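You operate a simulated robot arm through the tools that you are given. There is no shell and no other tool.

You are at the controls of a simulated robot arm. One attempt, no reset.

## Task
Shut the orange clip, rake the beige pad, clear the rake and comb the pad through.
Fine: both tools back; no snags. Set down upright: orange coat rake, teal wide comb.
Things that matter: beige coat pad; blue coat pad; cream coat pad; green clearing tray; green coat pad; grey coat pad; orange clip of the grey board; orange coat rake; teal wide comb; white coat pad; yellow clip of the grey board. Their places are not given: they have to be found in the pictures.

Only the result counts: the job must be done as asked and must still hold three seconds after the hand-in. Knocking over, shifting, dropping, spilling or breaking anything else fails it.

## Robot
A 7-joint arm with a two-finger parallel gripper, fixed in place. Base frame: the origin is at the foot of the arm, x ahead of it, y to its left, z up; the work surface is at about z = 0.75. Lengths are in m, angles in degrees, forces in N, time in s.
With the tool pointing down near the work surface it reaches from about 0.2 to 0.68 m from the base axis. Its first joint turns from -66.0 to 66.0 degrees. Payload 2.4 kg.
The tool frame sits at the grasp point between the pads (the TCP): z along the fingers, y along the line on which they close. The tips reach 0.03 m beyond it. Largest opening 0.094 m; finger width 0.028, thickness 0.01; the body of the gripper, 0.05 by 0.096 m, starts 0.055 m behind the TCP.
Orientation is that of the tool frame in the base frame, as a unit quaternion [x, y, z, w]. With the fingers straight down and closing along the base's y, the tool's x points along the base's -x, its y along +y and its z along -z.

## Interface
- The arm moves only by the tool send_rows. Its argument "targets" is a list of rows, each an object (a shift or turn left out is 0, a gripper value left out holds the last) with "delta_pos": the shift along the tool's x, y, z in units of 20 mm (1.0 is 20 mm), a list of three; "rotation": the turn, a rotation vector about the tool's x, y, z in units of 6 degrees (1.0 is 6 degrees), a list of three; "gripper": the opening, from 0 (shut) to 1 (fully open). In form: [{"delta_pos": [tx, ty, tz], "rotation": [rx, ry, rz], "gripper": gripper}, ...]. A call has 1 to 20 rows; each row shifts and turns the commanded pose from where the row before left it, along the tool's axes as they then stand. A call with a number of a shift or a turn outside -1 to 1 is refused whole. A row lasts 0.2 s, in which the tool goes at most 0.05 m and 8.6 degrees; a call with a longer step from one row to the next is refused whole, and so is a gripper value outside its range. Where a pose cannot be reached the arm comes as near as it can. A force on the tool above 40 N (or 10 N above the force at the start of the call, whichever is more), or a blocked arm, ends the call early, and 0.2 s more pass. Each finger travels about 0.153 m/s and halts on what it meets, pressing with about 40 N; the grip force reading is that of the motor and also rises with nothing between the fingers. The clock runs only during rows and for 0.2 s after the last one: add rows that do not move to give the fingers time. It gives the time, the measured TCP pose, the force on the tool (base axes), the opening and the grip force at its end, in the units of the frame above (readings bear some noise), with the torque about the TCP (base axes, N m) and any sound that the robot's microphone picked up.
- Cameras (640 x 400 px; columns grow to the right, rows downward): "scene" is fixed at [0.036, 0.4779, 1.4314]; the picture's right is [-0.73, -0.68, 0.00], its down [-0.47, 0.50, -0.73] and it looks along [0.50, -0.53, -0.68] (base axes); focal length 355 px, centre (320, 200). "wrist" rides on the gripper at [0.076, 0.014, -0.103] in the tool frame; the picture's right is [-0.18, 0.98, 0.00], its down [-0.75, -0.14, -0.64] and it looks along [-0.63, -0.12, 0.77] (tool axes); focal length 243 px, centre (320, 200).
- capture(camera): a new picture of that camera. It takes no simulated time.
- pixel_to_xyz(camera, pixels): for up to 12 pixels [column, row] of the newest picture of that camera ("zoom" is the newest enlarged one), the place [x, y, z] in the base frame of the surface seen there, good to about 0.002 m. It takes no simulated time.
- zoom(camera, box): a new picture of the part [left, top, right, bottom] of that camera's present view, enlarged. It takes no simulated time.
- finish_job(): hands the job in; it is judged then, once.

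Unless the task says otherwise, let go and move clear before handing in.

The tools are called after "Request:" as a command line: name --argument value ..., lists and objects as JSON in quotes. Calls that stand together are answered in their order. send_rows: Moves the arm, as the interface text tells. Its arguments: {"type":"object","properties":{"targets":{"type":"array","items":{"type":"object","properties":{"delta_pos":{"type":"array","items":{"type":"number"}},"rotation":{"type":"array","items":{"type":"number"}},"gripper":{"type":"number"}}}}},"required":["targets"]} The other tools are called the same way: capture (camera) takes a picture; pixel_to_xyz (camera, pixels) gives the place of the surface under pixels of a picture; zoom (camera, box) takes an enlarged picture of a part of a camera's view; finish_job () hands the job in.

At the start:

```text
t: 0.0
ee_pos: [0.4026, 0.1158, 1.1515]
orientation: [-0.001, 1.0, 0.0, 0.0]
force: [0.1, -0.5, 0.9]
moment: [-0.01, 0.01, -0.01]
gripper_width: 0.0942
finger_force: 0.1
```

scene: 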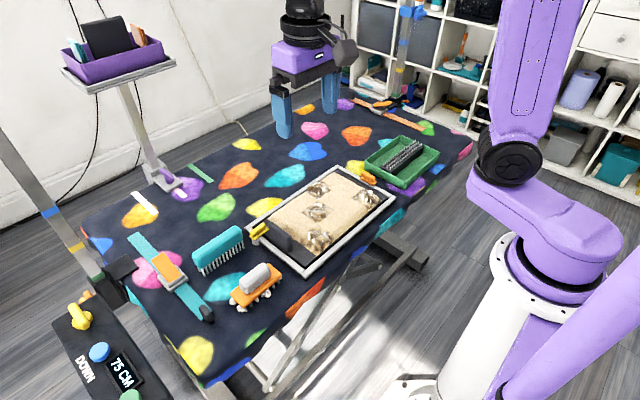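
wrist: 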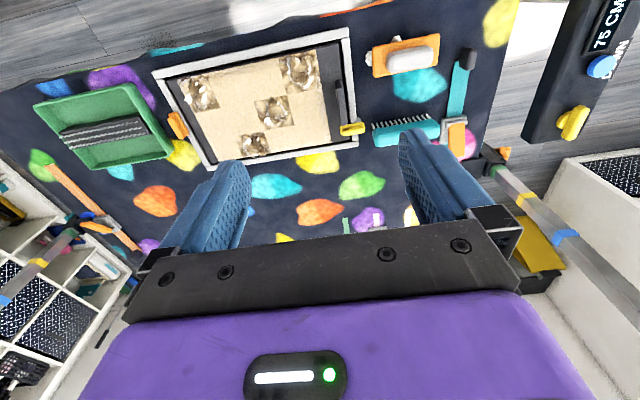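

The scene shows the board with a beige pad around (320,210), a yellow clip near (258,230), an orange clip near (360,172), the green tray near (402,160), the teal comb near (218,248) and the orange rake near (256,287). I'll zoom in to see the details.

Request:
zoom --camera "scene" --box '[220, 150, 420, 275]'

Request:
zoom --camera "scene" --box '[120, 200, 320, 325]'

Request:
zoom --camera "wrist" --box '[140, 20, 480, 180]'

Request:
zoom --camera "scene" --box '[340, 80, 480, 200]'

```text
3.20 times, centred on (320, 212) of scene
```

zoom: 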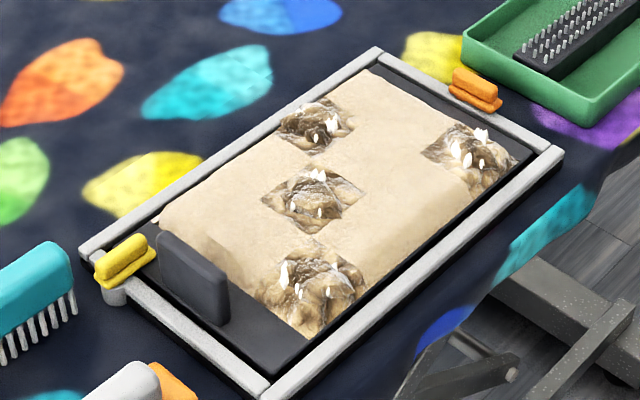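

```text
3.20 times, centred on (220, 262) of scene
```

zoom: 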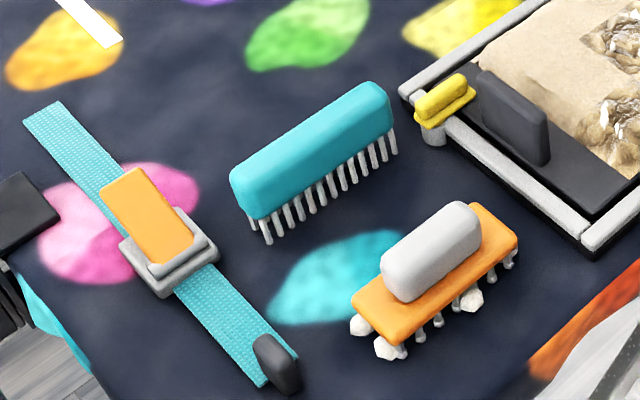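

```text
1.88 times, centred on (310, 100) of wrist
```

zoom: 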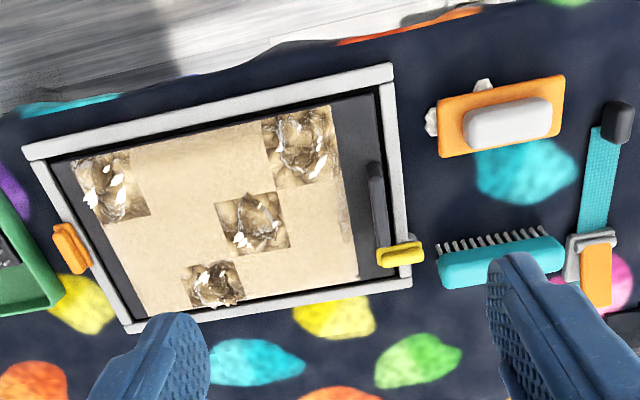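

```text
3.33 times, centred on (410, 140) of scene
```

zoom: 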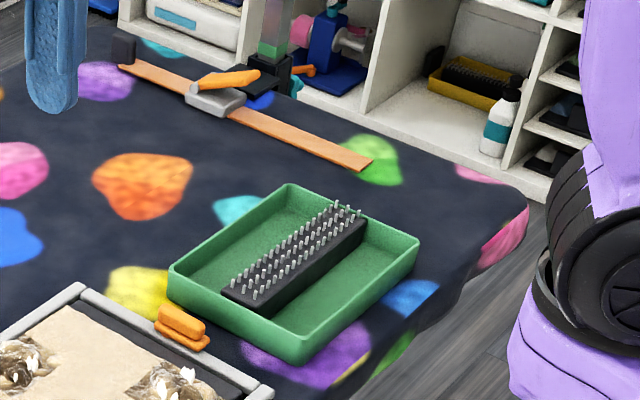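

The zooms show four matted patches on the beige pad, clips at either end of the frame, and a pin block in the green tray. I'll measure the key places.

Request:
zoom --camera "scene" --box '[220, 150, 420, 275]'

Request:
pixel_to_xyz --camera "zoom" --pixels '[[375, 52], [555, 152], [268, 390], [85, 250], [475, 80], [475, 100], [122, 258], [112, 290], [195, 250], [215, 310], [370, 75], [165, 215]]'

Request:
pixel_to_xyz --camera "scene" --pixels '[[367, 157], [402, 134], [438, 150], [410, 187], [403, 155], [418, 143], [389, 168], [193, 250], [240, 230], [232, 300], [277, 278], [256, 275]]'

```text
3.20 times, centred on (320, 212) of scene
```

zoom: 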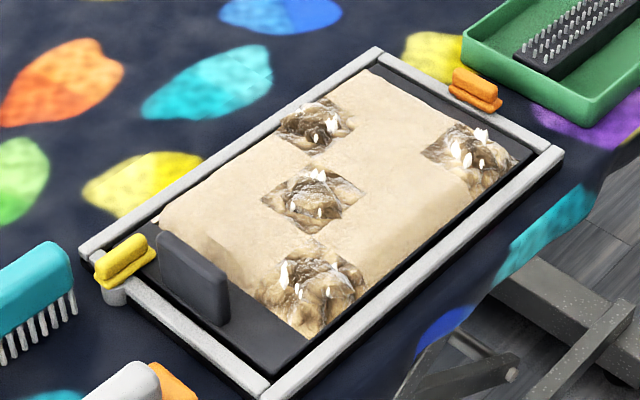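

```text
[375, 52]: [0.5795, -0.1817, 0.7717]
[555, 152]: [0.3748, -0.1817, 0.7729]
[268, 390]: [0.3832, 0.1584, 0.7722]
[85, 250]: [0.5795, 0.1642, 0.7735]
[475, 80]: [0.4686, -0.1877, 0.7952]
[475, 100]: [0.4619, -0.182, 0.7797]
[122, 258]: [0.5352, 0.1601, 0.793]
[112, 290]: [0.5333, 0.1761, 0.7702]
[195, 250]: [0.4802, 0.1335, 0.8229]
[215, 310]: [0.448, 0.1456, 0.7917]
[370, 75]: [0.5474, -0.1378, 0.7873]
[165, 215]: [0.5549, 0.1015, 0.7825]
```

```text
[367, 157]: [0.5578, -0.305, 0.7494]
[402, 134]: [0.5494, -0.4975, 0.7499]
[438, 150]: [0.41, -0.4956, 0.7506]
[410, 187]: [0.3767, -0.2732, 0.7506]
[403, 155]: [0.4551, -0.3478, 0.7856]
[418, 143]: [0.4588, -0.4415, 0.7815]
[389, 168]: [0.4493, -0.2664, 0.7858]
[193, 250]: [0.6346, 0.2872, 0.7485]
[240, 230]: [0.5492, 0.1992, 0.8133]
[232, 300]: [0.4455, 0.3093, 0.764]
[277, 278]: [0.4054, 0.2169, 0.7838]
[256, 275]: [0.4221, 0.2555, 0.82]
```

The board frame runs from x 0.375 to 0.58 and y -0.18 to 0.16, with its top near z 0.772. I'll look for the other coat pads and the clip details at higher zoom.

Request:
zoom --camera "scene" --box '[340, 150, 400, 190]'

Request:
zoom --camera "scene" --box '[235, 210, 305, 257]'

Request:
zoom --camera "scene" --box '[50, 0, 200, 100]'

Request:
zoom --camera "scene" --box '[340, 0, 500, 110]'

Request:
zoom --camera "scene" --box '[220, 255, 300, 315]'

```text
10.00 times, centred on (370, 170) of scene
```

zoom: 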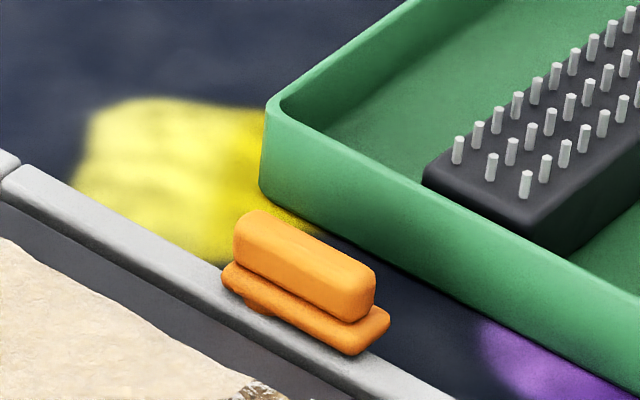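

```text
8.51 times, centred on (270, 234) of scene
```

zoom: 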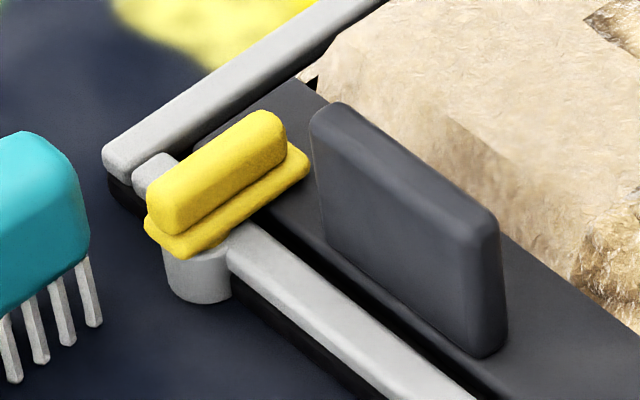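

```text
4.00 times, centred on (125, 50) of scene
```

zoom: 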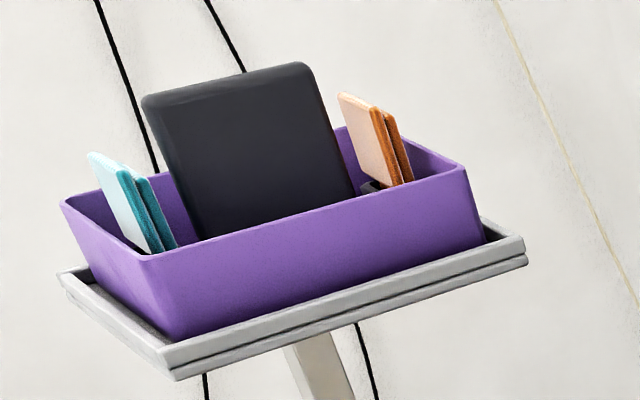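

```text
3.64 times, centred on (420, 55) of scene
```

zoom: 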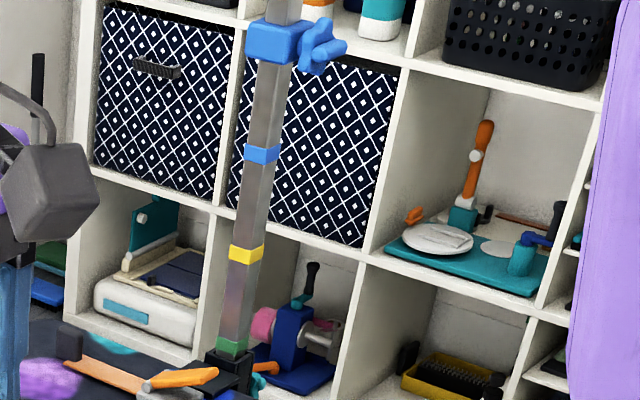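

```text
6.67 times, centred on (260, 285) of scene
```

zoom: 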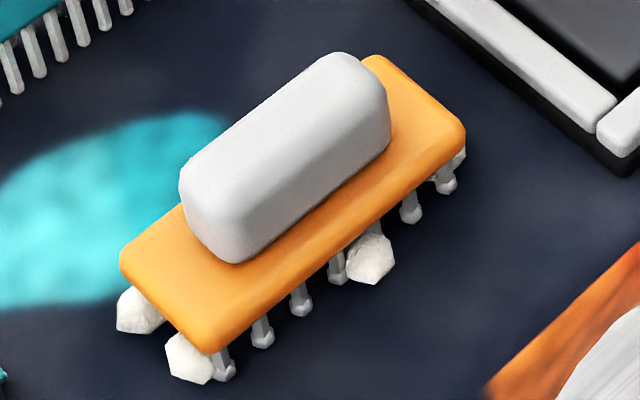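

The yellow clip at (258,230) lies inward over the pad's black plate on its post, so it looks shut. The orange one at (362,172) lies along the frame bar, so it looks open. I'll bring the wrist camera over the orange clip to see its pivot.

Request:
send_rows --targets '[{"delta_pos": [0.209, -0.953, 0.67], "gripper": 1}, {"delta_pos": [0.209, -0.953, 0.67]}, {"delta_pos": [0.209, -0.953, 0.67]}, {"delta_pos": [0.209, -0.953, 0.67]}, {"delta_pos": [0.209, -0.953, 0.67]}, {"delta_pos": [0.209, -0.953, 0.67]}, {"delta_pos": [0.209, -0.953, 0.67]}, {"delta_pos": [0.209, -0.953, 0.67]}, {"delta_pos": [0.209, -0.953, 0.67]}, {"delta_pos": [0.209, -0.953, 0.67]}, {"delta_pos": [0.209, -0.953, 0.67]}, {"delta_pos": [0.209, -0.953, 0.67]}, {"delta_pos": [0.209, -0.953, 0.67]}, {"delta_pos": [0.209, -0.953, 0.67]}, {"delta_pos": [0.209, -0.953, 0.67]}, {}]'

Request:
capture --camera "wrist"

Request:
capture --camera "scene"

```text
t: 3.4
ee_pos: [0.3396, -0.172, 0.9493]
orientation: [0.0, 1.0, 0.0, -0.001]
force: [-0.5, 0.0, -0.6]
moment: [-0.04, -0.02, 0.0]
gripper_width: 0.0943
finger_force: 0.1
```

```text
taken
```

wrist: 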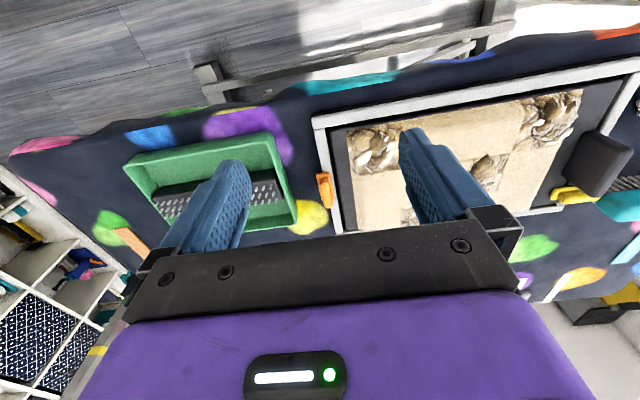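

```text
taken
```

scene: 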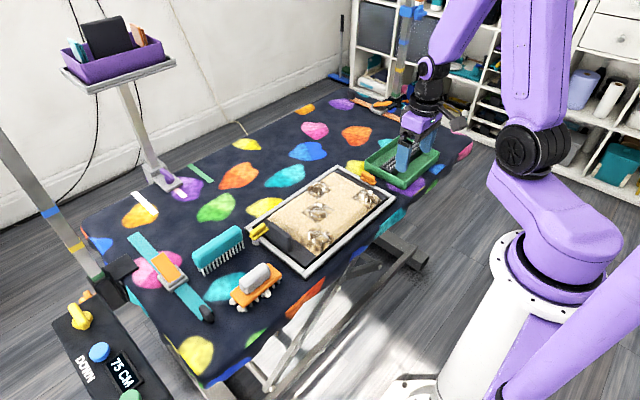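

In the wrist picture the orange clip shows at (325,190) between the fingers. I'll zoom in there.

Request:
zoom --camera "wrist" --box '[285, 150, 381, 210]'

Request:
zoom --camera "wrist" --box '[520, 100, 640, 220]'

Request:
zoom --camera "wrist" --box '[300, 60, 620, 240]'

```text
6.67 times, centred on (333, 180) of wrist
```

zoom: 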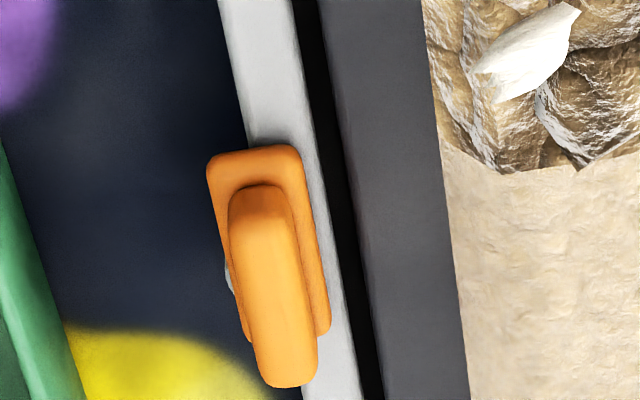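

```text
3.33 times, centred on (580, 160) of wrist
```

zoom: 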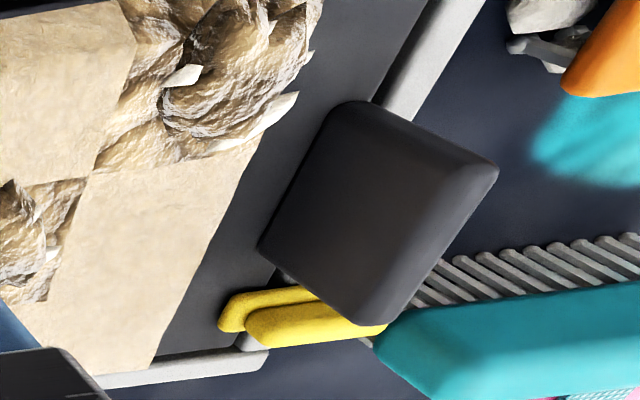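

```text
2.00 times, centred on (460, 150) of wrist
```

zoom: 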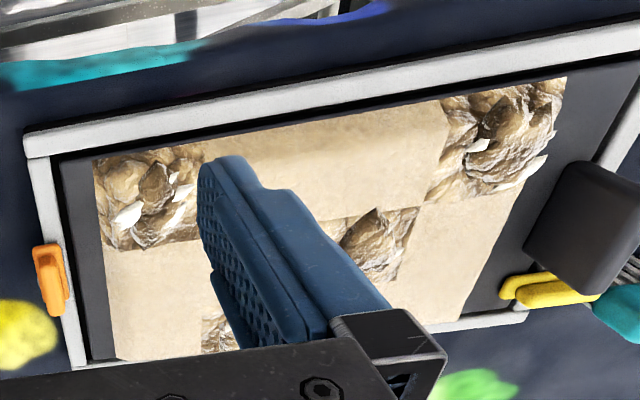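

The orange plate sits along the bar and there's a hint of a silver post under its outer side, toward +x, at zoom (228,275). I'll take the camera closer.

Request:
send_rows --targets '[{"delta_pos": [-0.89, -0.09, 0.49]}, {"delta_pos": [-0.89, -0.09, 0.49]}, {"delta_pos": [-0.89, -0.09, 0.49]}, {"delta_pos": [-0.89, -0.09, 0.49]}, {"delta_pos": [-0.89, -0.09, 0.49]}, {"delta_pos": [-0.89, -0.09, 0.49]}, {"delta_pos": [-0.89, -0.09, 0.49]}, {"delta_pos": [-0.89, -0.09, 0.49]}, {"delta_pos": [-0.89, -0.09, 0.49]}, {}]'

Request:
capture --camera "wrist"

Request:
zoom --camera "wrist" --box '[240, 50, 400, 150]'

```text
t: 5.6
ee_pos: [0.4991, -0.1874, 0.8631]
orientation: [0.001, 1.0, -0.001, 0.0]
force: [-0.7, -0.2, -0.1]
moment: [0.01, -0.02, -0.01]
gripper_width: 0.0938
finger_force: 0.1
```

```text
taken
```

wrist: 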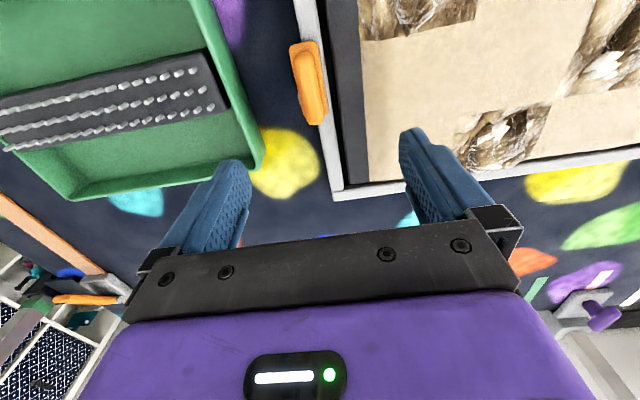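

```text
4.00 times, centred on (320, 100) of wrist
```

zoom: 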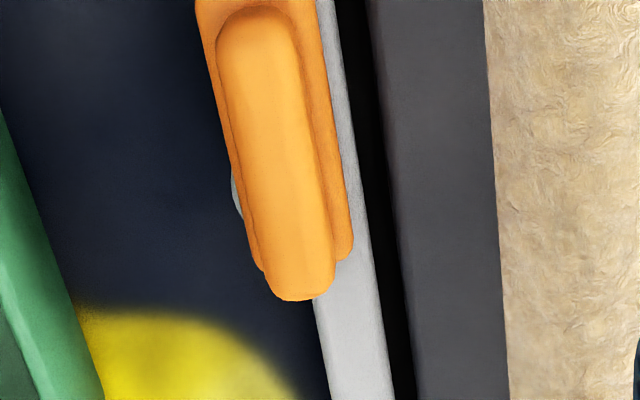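

The post edge shows at zoom (237,195) on the outer side. I'll measure the clip corners and the post edge.

Request:
zoom --camera "wrist" --box '[260, 30, 372, 100]'

Request:
pixel_to_xyz --camera "wrist" --pixels '[[292, 44], [315, 43], [304, 44], [317, 122], [304, 119], [327, 113], [299, 100], [312, 85], [308, 60], [240, 150], [290, 130], [330, 130]]'

```text
5.71 times, centred on (316, 65) of wrist
```

zoom: 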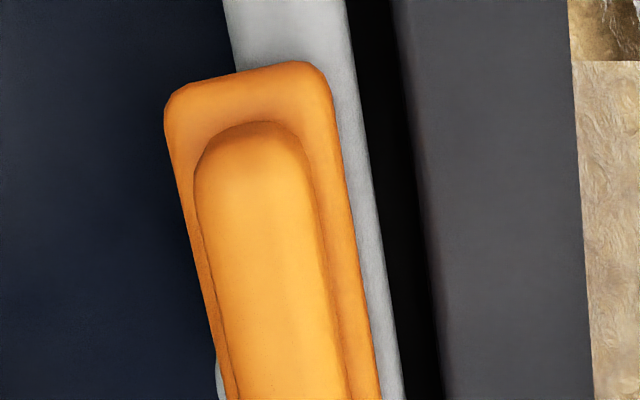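

```text
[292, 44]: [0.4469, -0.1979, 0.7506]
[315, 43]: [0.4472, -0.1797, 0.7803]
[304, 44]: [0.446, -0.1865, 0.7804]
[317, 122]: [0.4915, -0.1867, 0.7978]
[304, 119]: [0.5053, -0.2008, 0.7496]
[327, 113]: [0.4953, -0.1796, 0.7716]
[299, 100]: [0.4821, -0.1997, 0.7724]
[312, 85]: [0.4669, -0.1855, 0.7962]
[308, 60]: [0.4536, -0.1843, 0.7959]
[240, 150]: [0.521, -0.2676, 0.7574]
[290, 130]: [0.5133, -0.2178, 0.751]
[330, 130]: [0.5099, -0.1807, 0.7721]
```

The orange clip plate spans x 0.442–0.494 and y -0.195 to -0.177, with a ridge top at 0.798. Next I'll measure the yellow clip (shut) as a reference for where its post and arm lie.

Request:
zoom --camera "scene" --box '[240, 215, 288, 245]'

Request:
pixel_to_xyz --camera "zoom" --pixels '[[110, 230], [200, 270], [395, 125], [340, 90], [180, 170], [310, 80], [170, 330], [240, 330], [100, 130], [210, 190], [330, 140], [300, 250]]'

```text
13.33 times, centred on (264, 230) of scene
```

zoom: 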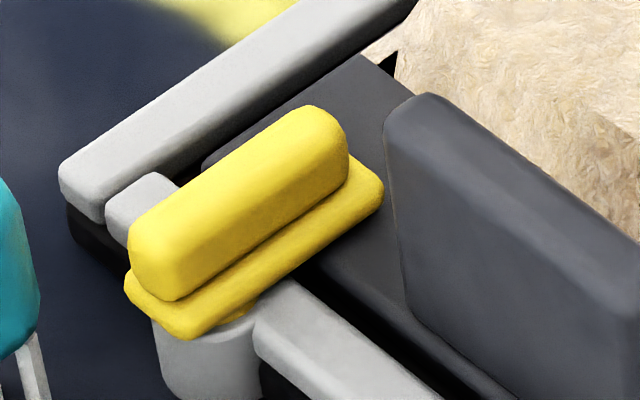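

```text
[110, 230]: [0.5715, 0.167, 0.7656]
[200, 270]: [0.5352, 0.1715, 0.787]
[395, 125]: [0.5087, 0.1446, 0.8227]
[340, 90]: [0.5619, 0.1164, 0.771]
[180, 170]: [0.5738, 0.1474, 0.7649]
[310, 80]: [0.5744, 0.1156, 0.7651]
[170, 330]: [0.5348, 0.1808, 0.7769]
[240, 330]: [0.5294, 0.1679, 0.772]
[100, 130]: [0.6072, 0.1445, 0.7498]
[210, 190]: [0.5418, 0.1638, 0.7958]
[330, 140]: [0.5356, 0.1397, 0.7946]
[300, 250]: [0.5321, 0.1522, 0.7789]
```

The yellow (shut) clip points along y from its post near (0.535, 0.171). By mirror, the orange clip's post is near (0.481, -0.190) and its arm now points to -x. I'll straddle the orange ridge with a nearly shut gripper, checking the picture before I go down.

Request:
send_rows --targets '[{"delta_pos": [0.72, -0.02, 0.3], "gripper": 0.3}, {"delta_pos": [0.72, -0.01, 0.3]}, {"delta_pos": [0.72, 0, 0.3]}, {}]'

Request:
capture --camera "wrist"

Request:
zoom --camera "scene" --box '[340, 130, 436, 190]'

```text
t: 6.6
ee_pos: [0.4546, -0.1874, 0.8433]
orientation: [0.0, 1.0, 0.0, 0.001]
force: [0.2, 0.1, 0.0]
moment: [0.01, -0.01, 0.0]
gripper_width: 0.0284
finger_force: 0.0
```

```text
taken
```

wrist: 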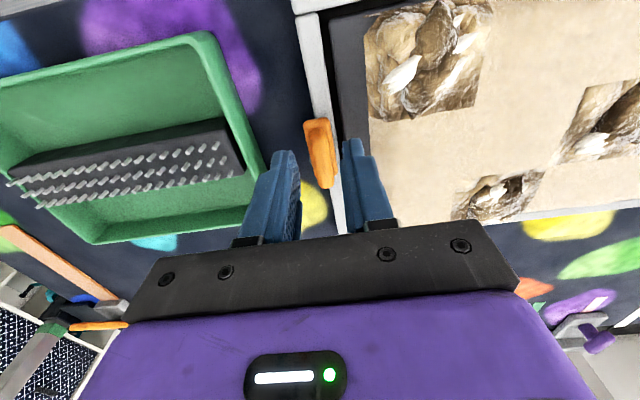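

```text
6.67 times, centred on (388, 160) of scene
```

zoom: 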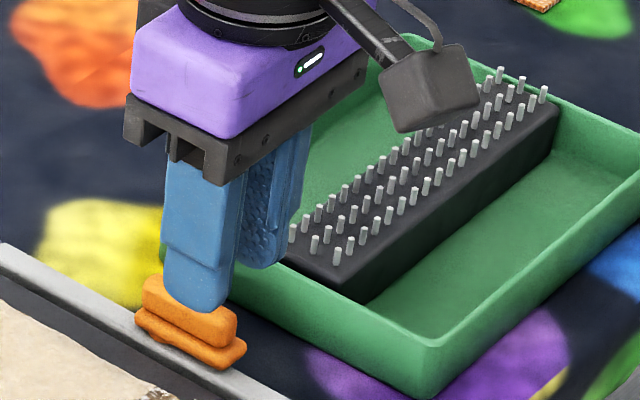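

The fingers straddle the ridge cleanly in both pictures (the scene zoom shows the clip right below the tips). I'll go down to tip height about 0.786 and narrow the fork.

Request:
send_rows --targets '[{"delta_pos": [0, 0, 0.5]}, {"delta_pos": [0, 0, 0.5]}, {"delta_pos": [0, 0, 0.35]}, {"gripper": 0.23}, {}]'

Request:
zoom --camera "scene" --box '[340, 130, 436, 190]'

Request:
zoom --camera "wrist" --box '[240, 90, 400, 190]'

```text
t: 7.8
ee_pos: [0.4562, -0.1866, 0.8171]
orientation: [0.0, 1.0, 0.0, 0.001]
force: [-0.1, 0.2, -0.6]
moment: [0.01, 0.0, 0.0]
gripper_width: 0.0217
finger_force: 0.1
```

```text
6.67 times, centred on (388, 160) of scene
```

zoom: 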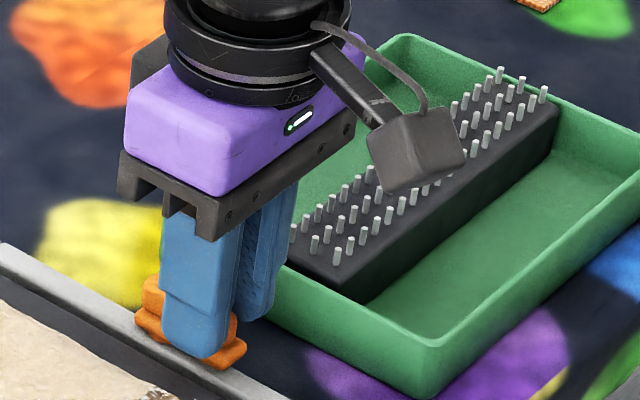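

```text
4.00 times, centred on (320, 140) of wrist
```

zoom: 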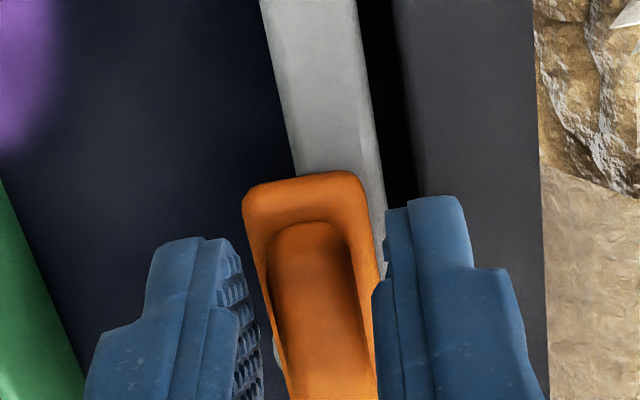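

The fork straddles the ridge with no contact. I'll swing the first 30° about the post.

Request:
send_rows --targets '[{"delta_pos": [-0.007, 0.131, 0], "rotation": [0, 0, 1]}, {"delta_pos": [-0.007, 0.131, 0], "rotation": [0, 0, 1]}, {"delta_pos": [-0.007, 0.131, 0], "rotation": [0, 0, 1]}, {"delta_pos": [-0.007, 0.131, 0], "rotation": [0, 0, 1]}, {"delta_pos": [-0.007, 0.131, 0], "rotation": [0, 0, 1]}, {}]'

Request:
zoom --camera "scene" --box '[340, 130, 436, 190]'

Request:
capture --camera "wrist"

```text
t: 9.2
ee_pos: [0.4587, -0.1742, 0.8158]
orientation: [0.26, 0.966, 0.0, 0.0]
force: [-0.7, -1.4, -1.1]
moment: [-0.05, 0.01, 0.02]
gripper_width: 0.0224
finger_force: 0.8
```

```text
6.67 times, centred on (388, 160) of scene
```

zoom: 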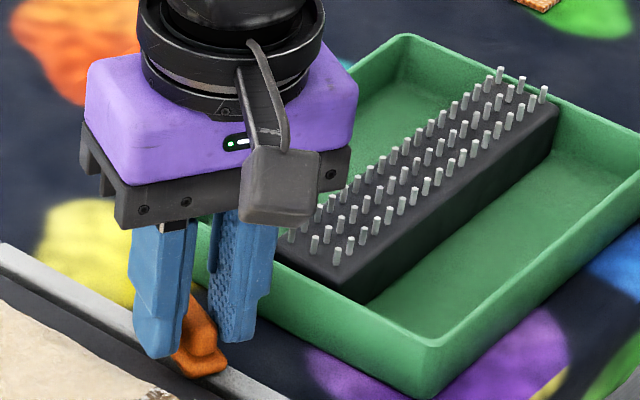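

```text
taken
```

wrist: 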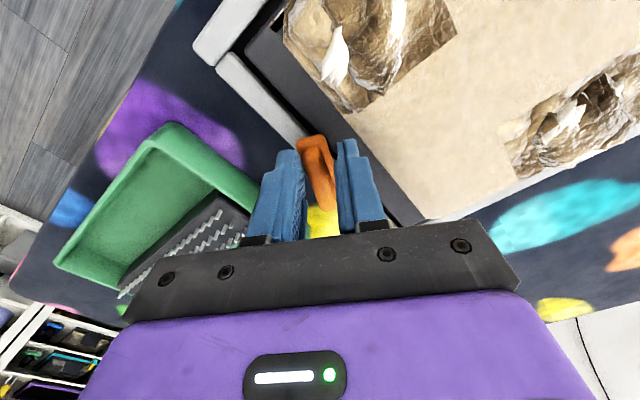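

The clip is turning with the fork and the forces are near zero. I'll do the remaining 60° about the post.

Request:
send_rows --targets '[{"delta_pos": [-0.007, 0.131, 0], "rotation": [0, 0, 1]}, {"delta_pos": [-0.007, 0.131, 0], "rotation": [0, 0, 1]}, {"delta_pos": [-0.007, 0.131, 0], "rotation": [0, 0, 1]}, {"delta_pos": [-0.007, 0.131, 0], "rotation": [0, 0, 1]}, {"delta_pos": [-0.007, 0.131, 0], "rotation": [0, 0, 1]}, {"delta_pos": [-0.007, 0.131, 0], "rotation": [0, 0, 1]}, {"delta_pos": [-0.007, 0.131, 0], "rotation": [0, 0, 1]}, {"delta_pos": [-0.007, 0.131, 0], "rotation": [0, 0, 1]}, {"delta_pos": [-0.007, 0.131, 0], "rotation": [0, 0, 1]}, {"delta_pos": [-0.007, 0.131, 0], "rotation": [0, 0, 1]}, {}]'

Request:
zoom --camera "scene" --box '[340, 130, 436, 190]'

Request:
capture --camera "wrist"

```text
t: 11.6
ee_pos: [0.4802, -0.1613, 0.8172]
orientation: [0.708, 0.707, -0.001, 0.0]
force: [-1.1, 0.5, 0.2]
moment: [0.04, 0.08, 0.0]
gripper_width: 0.0227
finger_force: 0.8
```

```text
6.67 times, centred on (388, 160) of scene
```

zoom: 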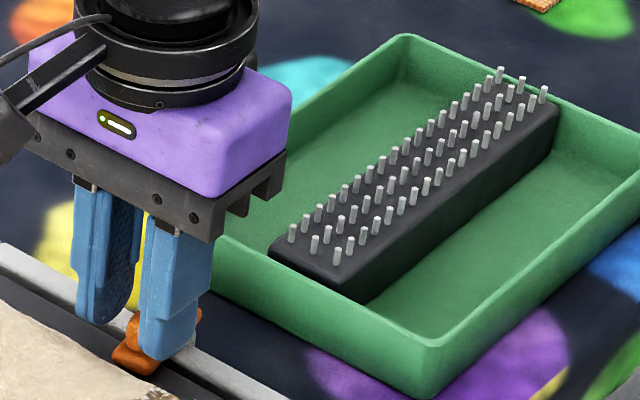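

```text
taken
```

wrist: 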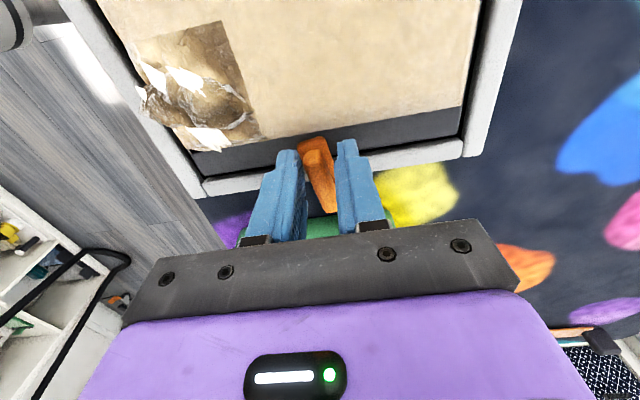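

The clip now points inward over the pad's end plate. I'll close on the ridge to square it exactly, then open again and look.

Request:
send_rows --targets '[{"gripper": 0.12}, {"gripper": 0.1}, {"gripper": 0.1}]'

Request:
zoom --camera "wrist" --box '[240, 110, 400, 210]'

```text
t: 12.4
ee_pos: [0.4799, -0.1617, 0.8169]
orientation: [0.707, 0.707, 0.0, 0.0]
force: [0.3, 2.4, -0.4]
moment: [0.2, 0.0, 0.02]
gripper_width: 0.0124
finger_force: 39.8
```

```text
4.00 times, centred on (320, 160) of wrist
```

zoom: 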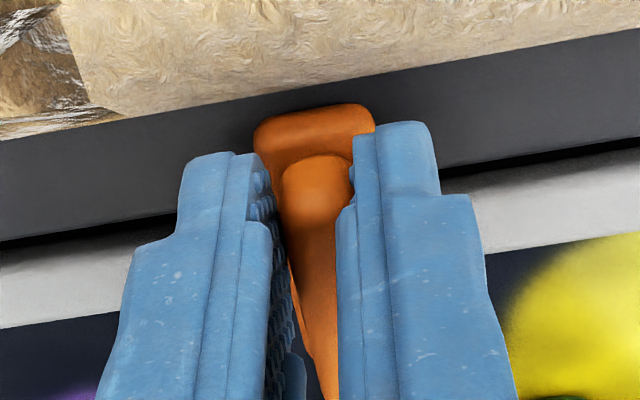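

The ridge is gripped at 12.4 mm and squared with little side force. I'll let go, lift and inspect.

Request:
send_rows --targets '[{"gripper": 0.3}, {}, {"delta_pos": [0, 0, -1]}, {"delta_pos": [0, 0, -1]}, {"delta_pos": [0, 0, -1]}, {"delta_pos": [0, 0, -1]}, {"delta_pos": [0, 0, -1]}, {"delta_pos": [0, 0, -1]}, {"delta_pos": [0, 0, -1]}, {"delta_pos": [0, 0, -1]}, {}]'

Request:
capture --camera "wrist"

Request:
zoom --camera "scene" --box '[220, 150, 420, 275]'

```text
t: 14.8
ee_pos: [0.4805, -0.1621, 0.978]
orientation: [0.707, 0.707, 0.0, 0.001]
force: [1.4, 0.0, -0.6]
moment: [-0.04, 0.01, 0.02]
gripper_width: 0.0281
finger_force: 0.1
```

```text
taken
```

wrist: 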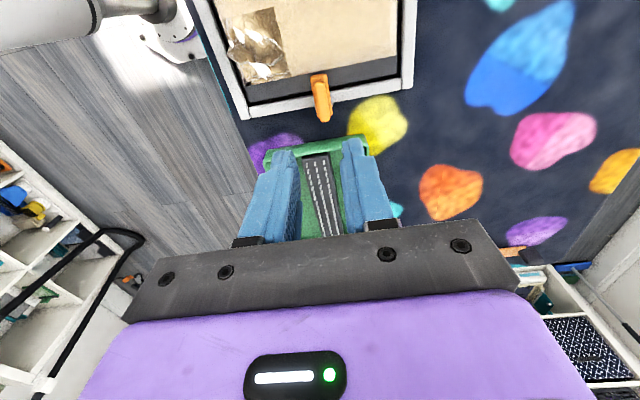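

```text
3.20 times, centred on (320, 212) of scene
```

zoom: 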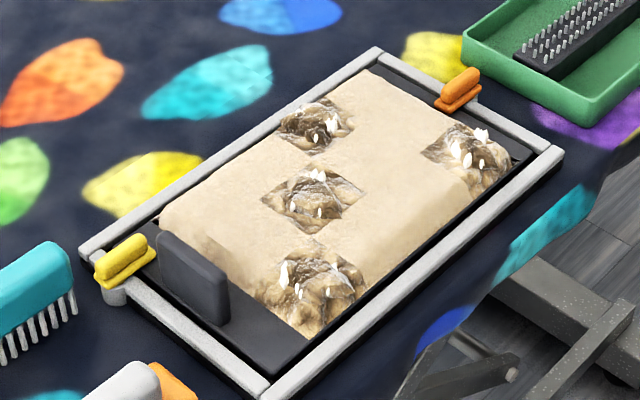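

The orange clip now points inward like the yellow one. Next I'll measure the matted patches, the pad edges and the tools.

Request:
pixel_to_xyz --camera "zoom" --pixels '[[315, 125], [465, 155], [312, 200], [310, 285], [370, 75], [530, 150], [165, 215], [300, 335], [400, 150], [240, 190], [380, 210], [450, 190]]'

Request:
zoom --camera "scene" --box '[285, 175, 365, 255]'

Request:
zoom --camera "scene" --box '[180, 215, 300, 315]'

Request:
pixel_to_xyz --camera "zoom" --pixels '[[80, 105], [300, 55], [190, 70], [105, 150], [320, 110], [410, 240], [300, 300], [515, 310], [285, 410], [470, 265], [270, 380], [345, 470]]'

```text
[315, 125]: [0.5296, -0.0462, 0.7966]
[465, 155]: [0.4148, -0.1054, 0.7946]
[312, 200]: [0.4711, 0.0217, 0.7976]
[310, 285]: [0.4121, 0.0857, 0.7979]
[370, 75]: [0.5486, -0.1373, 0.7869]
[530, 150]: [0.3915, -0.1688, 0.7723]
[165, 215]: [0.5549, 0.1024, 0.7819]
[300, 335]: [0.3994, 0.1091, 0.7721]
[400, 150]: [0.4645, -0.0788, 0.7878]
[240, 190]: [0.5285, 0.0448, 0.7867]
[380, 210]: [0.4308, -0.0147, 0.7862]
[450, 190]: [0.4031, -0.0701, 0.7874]
```

```text
5.00 times, centred on (325, 215) of scene
```

zoom: 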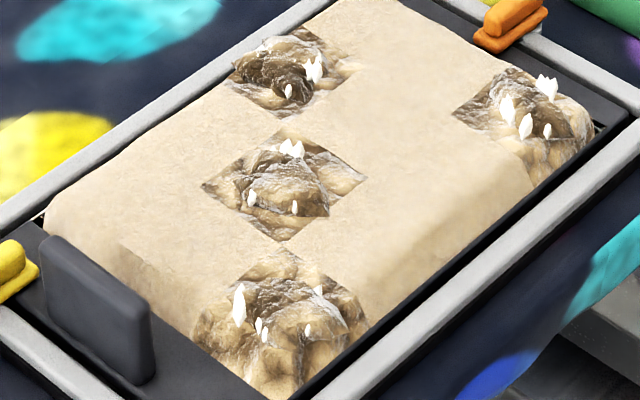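

```text
4.00 times, centred on (240, 265) of scene
```

zoom: 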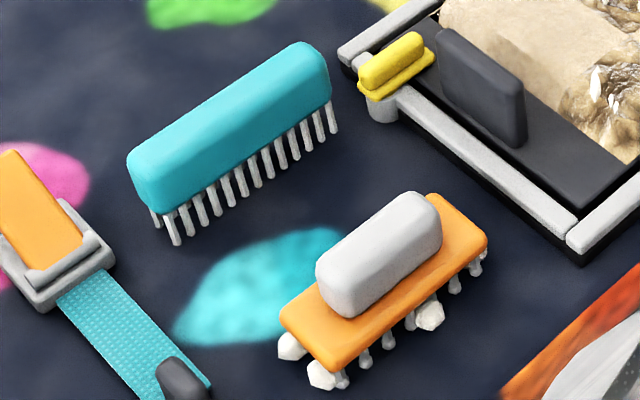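

```text
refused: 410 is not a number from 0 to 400
```

The patches sit near (0.530,-0.046), (0.415,-0.105), (0.471,0.022) and (0.412,0.086), with the coat top at z ≈ 0.787. Now I'll measure the rake and comb accurately.

Request:
zoom --camera "scene" --box '[180, 220, 292, 290]'

Request:
pixel_to_xyz --camera "zoom" --pixels '[[75, 165], [100, 235], [300, 50], [360, 50], [230, 105], [110, 205], [350, 120], [80, 240], [420, 340], [590, 235], [480, 350], [560, 260]]'

Request:
zoom --camera "scene" --box '[220, 256, 300, 306]'

Request:
pixel_to_xyz --camera "zoom" --pixels '[[85, 255], [200, 350], [430, 120], [375, 60], [215, 190], [240, 235], [350, 60], [380, 115], [290, 110], [120, 380], [460, 215], [120, 285]]'

```text
5.71 times, centred on (236, 255) of scene
```

zoom: 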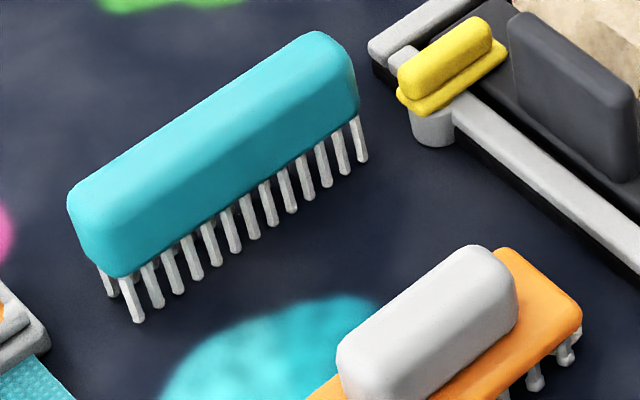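

```text
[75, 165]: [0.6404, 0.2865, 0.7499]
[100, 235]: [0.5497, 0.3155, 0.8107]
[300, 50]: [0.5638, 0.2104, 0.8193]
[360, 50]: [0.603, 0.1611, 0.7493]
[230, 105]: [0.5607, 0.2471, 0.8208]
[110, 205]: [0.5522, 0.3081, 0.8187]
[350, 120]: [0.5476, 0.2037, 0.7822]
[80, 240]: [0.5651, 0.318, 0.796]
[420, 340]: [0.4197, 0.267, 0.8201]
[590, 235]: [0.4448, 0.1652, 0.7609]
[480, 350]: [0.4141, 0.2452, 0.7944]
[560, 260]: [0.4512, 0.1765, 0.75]
```

```text
8.00 times, centred on (260, 281) of scene
```

zoom: 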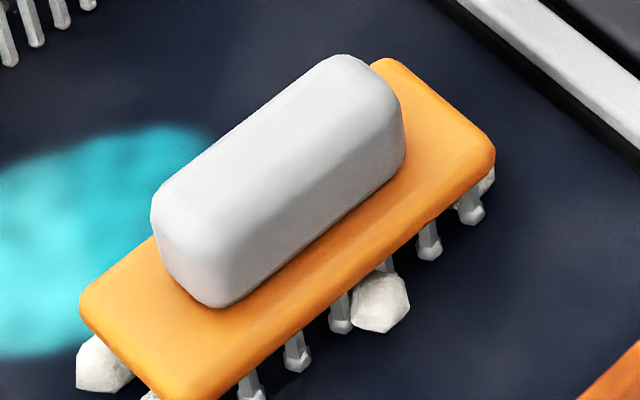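

```text
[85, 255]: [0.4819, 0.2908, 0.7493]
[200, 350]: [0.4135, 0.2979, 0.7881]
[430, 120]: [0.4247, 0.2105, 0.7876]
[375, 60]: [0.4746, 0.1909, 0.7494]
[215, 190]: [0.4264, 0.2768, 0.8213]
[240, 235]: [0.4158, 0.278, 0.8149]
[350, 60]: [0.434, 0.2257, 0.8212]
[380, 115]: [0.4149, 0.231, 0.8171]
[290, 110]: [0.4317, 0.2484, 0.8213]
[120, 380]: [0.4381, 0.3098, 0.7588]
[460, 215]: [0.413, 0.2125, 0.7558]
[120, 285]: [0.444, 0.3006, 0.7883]
```

The rake handle runs nearly along y at x≈0.43, y 0.226–0.277, top 0.821. The comb back runs along y near x≈0.56, y 0.20–0.31, top 0.82. I'll move above them and turn the wrist back for a closer look.

Request:
send_rows --targets '[{"delta_pos": [1, -0.25, -0.1], "gripper": 1}, {"delta_pos": [1, -0.25, -0.1]}, {"delta_pos": [1, -0.25, -0.1]}, {"delta_pos": [1, -0.25, -0.1]}, {"delta_pos": [1, -0.25, -0.1]}, {"delta_pos": [1, -0.25, -0.1]}, {"delta_pos": [1, -0.25, -0.1]}, {"delta_pos": [1, -0.25, -0.1]}, {"delta_pos": [1, -0.25, -0.1]}, {"delta_pos": [1, -0.25, -0.1]}, {"delta_pos": [1, -0.25, -0.1]}, {"delta_pos": [1, -0.25, -0.1]}, {"delta_pos": [1, -0.25, -0.1]}, {"delta_pos": [1, -0.25, -0.1]}, {"delta_pos": [1, -0.25, -0.1]}, {"delta_pos": [1, -0.25, -0.1]}, {"delta_pos": [1, -0.25, -0.1]}, {"delta_pos": [1, -0.25, -0.1]}, {"delta_pos": [1, -0.25, -0.1]}, {"delta_pos": [1, -0.25, -0.1]}]'

Request:
send_rows --targets '[{"rotation": [0, 0, -1]}, {"rotation": [0, 0, -1]}, {"rotation": [0, 0, -1]}, {"rotation": [0, 0, -1]}, {"rotation": [0, 0, -1]}, {"rotation": [0, 0, -1]}, {"rotation": [0, 0, -1]}, {"rotation": [0, 0, -1]}, {"rotation": [0, 0, -1]}, {"rotation": [0, 0, -1]}, {"rotation": [0, 0, -1]}, {"rotation": [0, 0, -1]}, {"rotation": [0, 0, -1]}, {"rotation": [0, 0, -1]}, {"rotation": [0, 0, -1]}, {}]'

Request:
capture --camera "wrist"

```text
t: 19.0
ee_pos: [0.3806, 0.2382, 1.0156]
orientation: [0.709, 0.705, 0.0, -0.001]
force: [-0.3, 0.9, 0.0]
moment: [-0.04, 0.02, -0.03]
gripper_width: 0.0939
finger_force: 0.1
```

```text
t: 22.4
ee_pos: [0.3805, 0.2374, 1.0164]
orientation: [0.0, 1.0, 0.0, 0.001]
force: [0.6, -0.4, -0.6]
moment: [0.0, 0.04, 0.0]
gripper_width: 0.0941
finger_force: 0.0
```

```text
taken
```

wrist: 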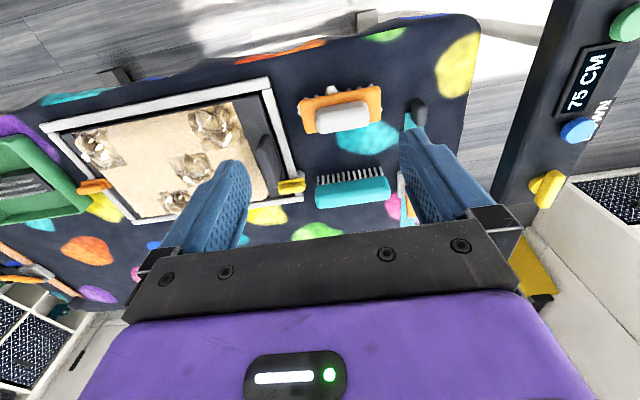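

The rake is at (340,110) and the comb at (352,185) in this wrist view. I'll zoom in on both and measure.

Request:
zoom --camera "wrist" --box '[285, 75, 397, 145]'

Request:
pixel_to_xyz --camera "zoom" --pixels '[[85, 140], [110, 325], [540, 75], [545, 255], [210, 200], [220, 320], [450, 160], [475, 280], [340, 240], [340, 180], [335, 310], [150, 110]]'

Request:
zoom --camera "wrist" --box '[300, 150, 412, 220]'

Request:
pixel_to_xyz --camera "zoom" --pixels '[[90, 230], [500, 150], [510, 280], [100, 330], [300, 200], [300, 260], [300, 310], [120, 250], [480, 200], [480, 260], [120, 310], [300, 170]]'

```text
5.71 times, centred on (341, 110) of wrist
```

zoom: 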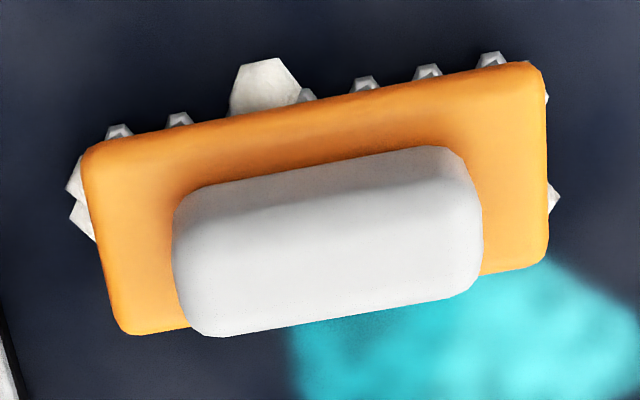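

```text
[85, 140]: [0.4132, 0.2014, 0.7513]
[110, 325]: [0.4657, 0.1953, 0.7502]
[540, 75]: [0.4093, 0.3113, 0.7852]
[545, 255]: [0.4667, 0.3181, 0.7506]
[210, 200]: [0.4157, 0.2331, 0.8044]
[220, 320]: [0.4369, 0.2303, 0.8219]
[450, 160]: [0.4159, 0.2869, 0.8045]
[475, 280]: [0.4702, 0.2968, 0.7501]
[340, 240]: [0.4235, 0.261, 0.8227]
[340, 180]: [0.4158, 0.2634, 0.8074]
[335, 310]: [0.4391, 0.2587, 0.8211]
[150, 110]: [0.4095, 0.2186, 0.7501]
```

```text
5.71 times, centred on (356, 185) of wrist
```

zoom: 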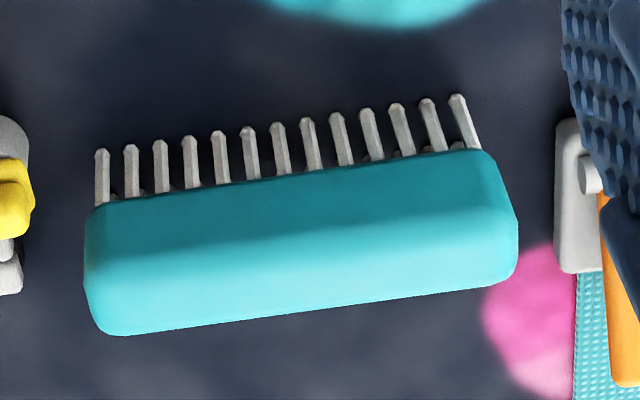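

```text
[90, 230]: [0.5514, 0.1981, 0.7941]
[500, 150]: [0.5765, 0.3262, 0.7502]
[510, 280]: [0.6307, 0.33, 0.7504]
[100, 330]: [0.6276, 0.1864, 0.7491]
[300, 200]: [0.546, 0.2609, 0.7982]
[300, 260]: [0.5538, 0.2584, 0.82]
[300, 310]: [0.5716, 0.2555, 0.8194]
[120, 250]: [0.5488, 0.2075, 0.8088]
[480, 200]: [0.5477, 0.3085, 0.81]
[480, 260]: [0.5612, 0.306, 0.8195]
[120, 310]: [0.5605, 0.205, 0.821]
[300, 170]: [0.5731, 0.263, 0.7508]
```

Both tools are squared to y: the rake centre is near (0.428, 0.259) and the comb centre near (0.560, 0.258). I'll check the pad's fur direction and the edges of the rake handle before grasping.

Request:
zoom --camera "wrist" --box '[40, 70, 280, 220]'

Request:
zoom --camera "scene" --box '[270, 165, 350, 215]'

Request:
zoom --camera "scene" --box '[360, 130, 440, 180]'

Request:
pixel_to_xyz --camera "zoom" --pixels '[[95, 240], [170, 310], [445, 80], [385, 50], [250, 160], [60, 210], [300, 30], [620, 160], [380, 390], [60, 270], [300, 250], [200, 120]]'

```text
2.67 times, centred on (160, 145) of wrist
```

zoom: 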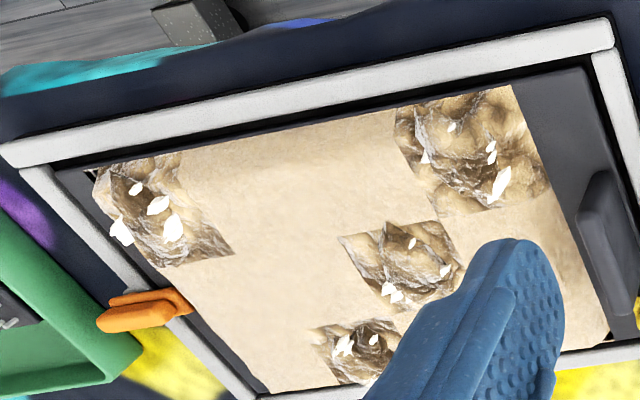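

```text
8.00 times, centred on (310, 190) of scene
```

zoom: 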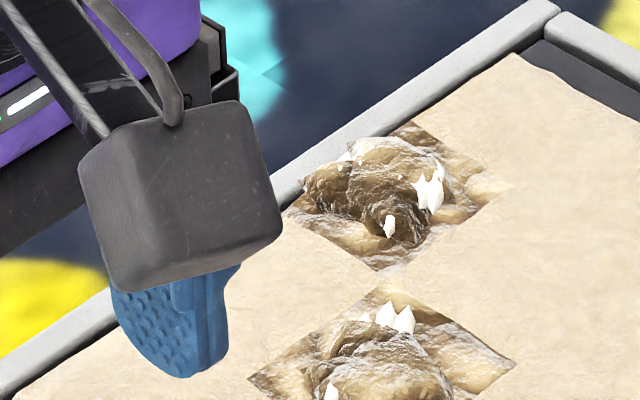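

```text
8.00 times, centred on (400, 155) of scene
```

zoom: 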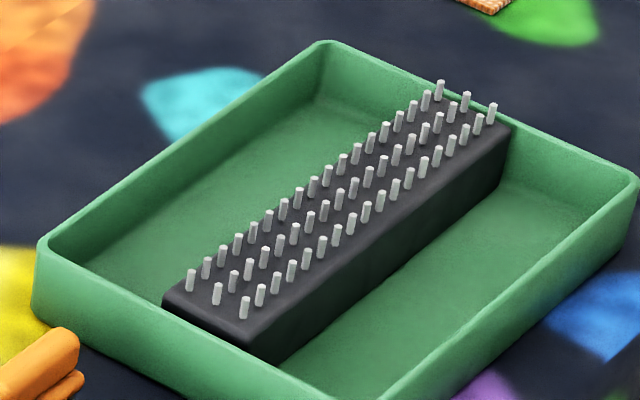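

```text
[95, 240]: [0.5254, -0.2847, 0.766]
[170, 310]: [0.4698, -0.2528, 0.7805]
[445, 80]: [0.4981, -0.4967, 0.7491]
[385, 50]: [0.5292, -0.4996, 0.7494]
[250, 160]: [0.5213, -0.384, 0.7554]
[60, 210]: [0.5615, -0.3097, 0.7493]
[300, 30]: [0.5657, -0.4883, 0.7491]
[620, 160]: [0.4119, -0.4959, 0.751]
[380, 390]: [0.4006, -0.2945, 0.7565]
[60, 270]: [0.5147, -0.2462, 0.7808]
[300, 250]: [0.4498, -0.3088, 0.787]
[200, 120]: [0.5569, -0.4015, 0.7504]
```

The pin block is a bar along y with three rows of pins, inside the tray. I'll rotate the tool 90° so the fingers close along x, centred above the rake handle.

Request:
send_rows --targets '[{"delta_pos": [-0.8, 0.36, 0], "gripper": 1}, {"delta_pos": [-0.8, 0.36, 0]}, {"delta_pos": [-0.8, 0.36, 0]}, {"rotation": [0, 0, 1]}, {"rotation": [0, 0, 1]}, {"rotation": [0, 0, 1]}, {"rotation": [0, 0, 1]}, {"rotation": [0, 0, 1]}, {"rotation": [0, 0, 1]}, {"rotation": [0, 0, 1]}, {"rotation": [0, 0, 1]}, {"rotation": [0, 0, 1]}, {"rotation": [0, 0, 1]}, {"rotation": [0, 0, 1]}, {"rotation": [0, 0, 1]}, {"rotation": [0, 0, 1]}, {"rotation": [0, 0, 1]}, {"rotation": [0, 0, 1]}, {}]'

Request:
send_rows --targets '[{"delta_pos": [0, 0, 1]}, {"delta_pos": [0, 0, 1]}, {"delta_pos": [0, 0, 1]}, {"delta_pos": [0, 0, 1]}, {"delta_pos": [0, 0, 1]}, {}]'

Request:
capture --camera "wrist"

Request:
capture --camera "scene"

```text
t: 26.4
ee_pos: [0.4296, 0.2596, 1.0166]
orientation: [0.708, 0.706, 0.0, 0.0]
force: [0.3, -0.3, 0.2]
moment: [-0.03, 0.01, -0.01]
gripper_width: 0.0938
finger_force: 0.1
```

```text
t: 27.8
ee_pos: [0.4283, 0.2614, 0.9162]
orientation: [0.707, 0.707, -0.001, 0.0]
force: [-0.6, -0.5, -1.1]
moment: [0.0, 0.01, 0.02]
gripper_width: 0.0939
finger_force: 0.0
```

```text
taken
```

wrist: 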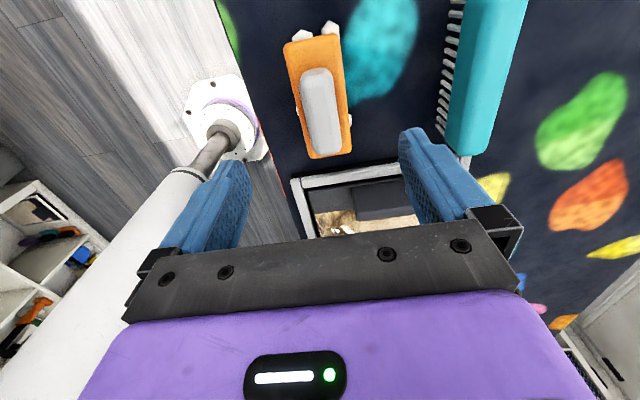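

```text
taken
```

scene: 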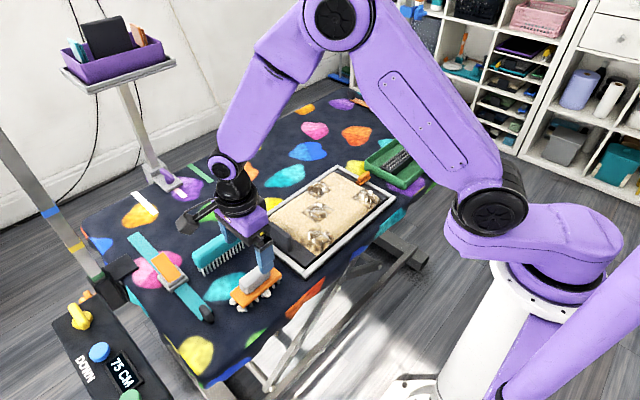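

The rake lies squarely between the fingers at (320,100). I'll measure the handle and plate edges from this view.

Request:
zoom --camera "wrist" --box '[260, 15, 404, 165]'

Request:
pixel_to_xyz --camera "wrist" --pixels '[[302, 72], [332, 69], [313, 126], [340, 123], [316, 75], [326, 125], [286, 45], [339, 37], [312, 156], [350, 150], [303, 90], [333, 90]]'

```text
2.67 times, centred on (332, 90) of wrist
```

zoom: 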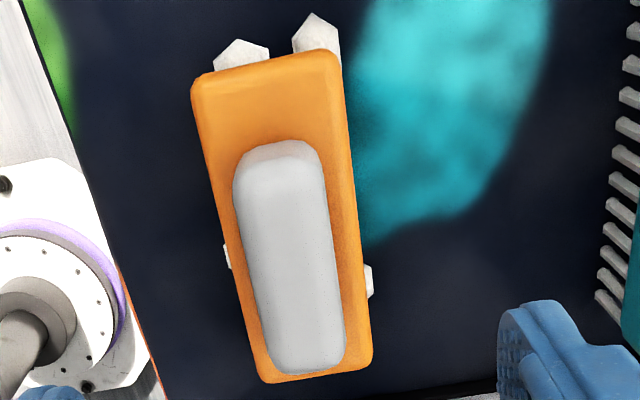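

```text
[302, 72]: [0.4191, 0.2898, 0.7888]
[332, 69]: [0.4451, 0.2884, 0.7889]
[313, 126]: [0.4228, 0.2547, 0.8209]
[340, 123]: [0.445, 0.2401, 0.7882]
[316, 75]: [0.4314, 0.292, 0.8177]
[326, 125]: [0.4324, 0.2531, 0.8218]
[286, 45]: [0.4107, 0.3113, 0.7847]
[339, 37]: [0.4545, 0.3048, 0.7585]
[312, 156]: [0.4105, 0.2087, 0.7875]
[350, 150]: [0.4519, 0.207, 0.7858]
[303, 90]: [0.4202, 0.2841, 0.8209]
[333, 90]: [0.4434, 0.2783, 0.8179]
```

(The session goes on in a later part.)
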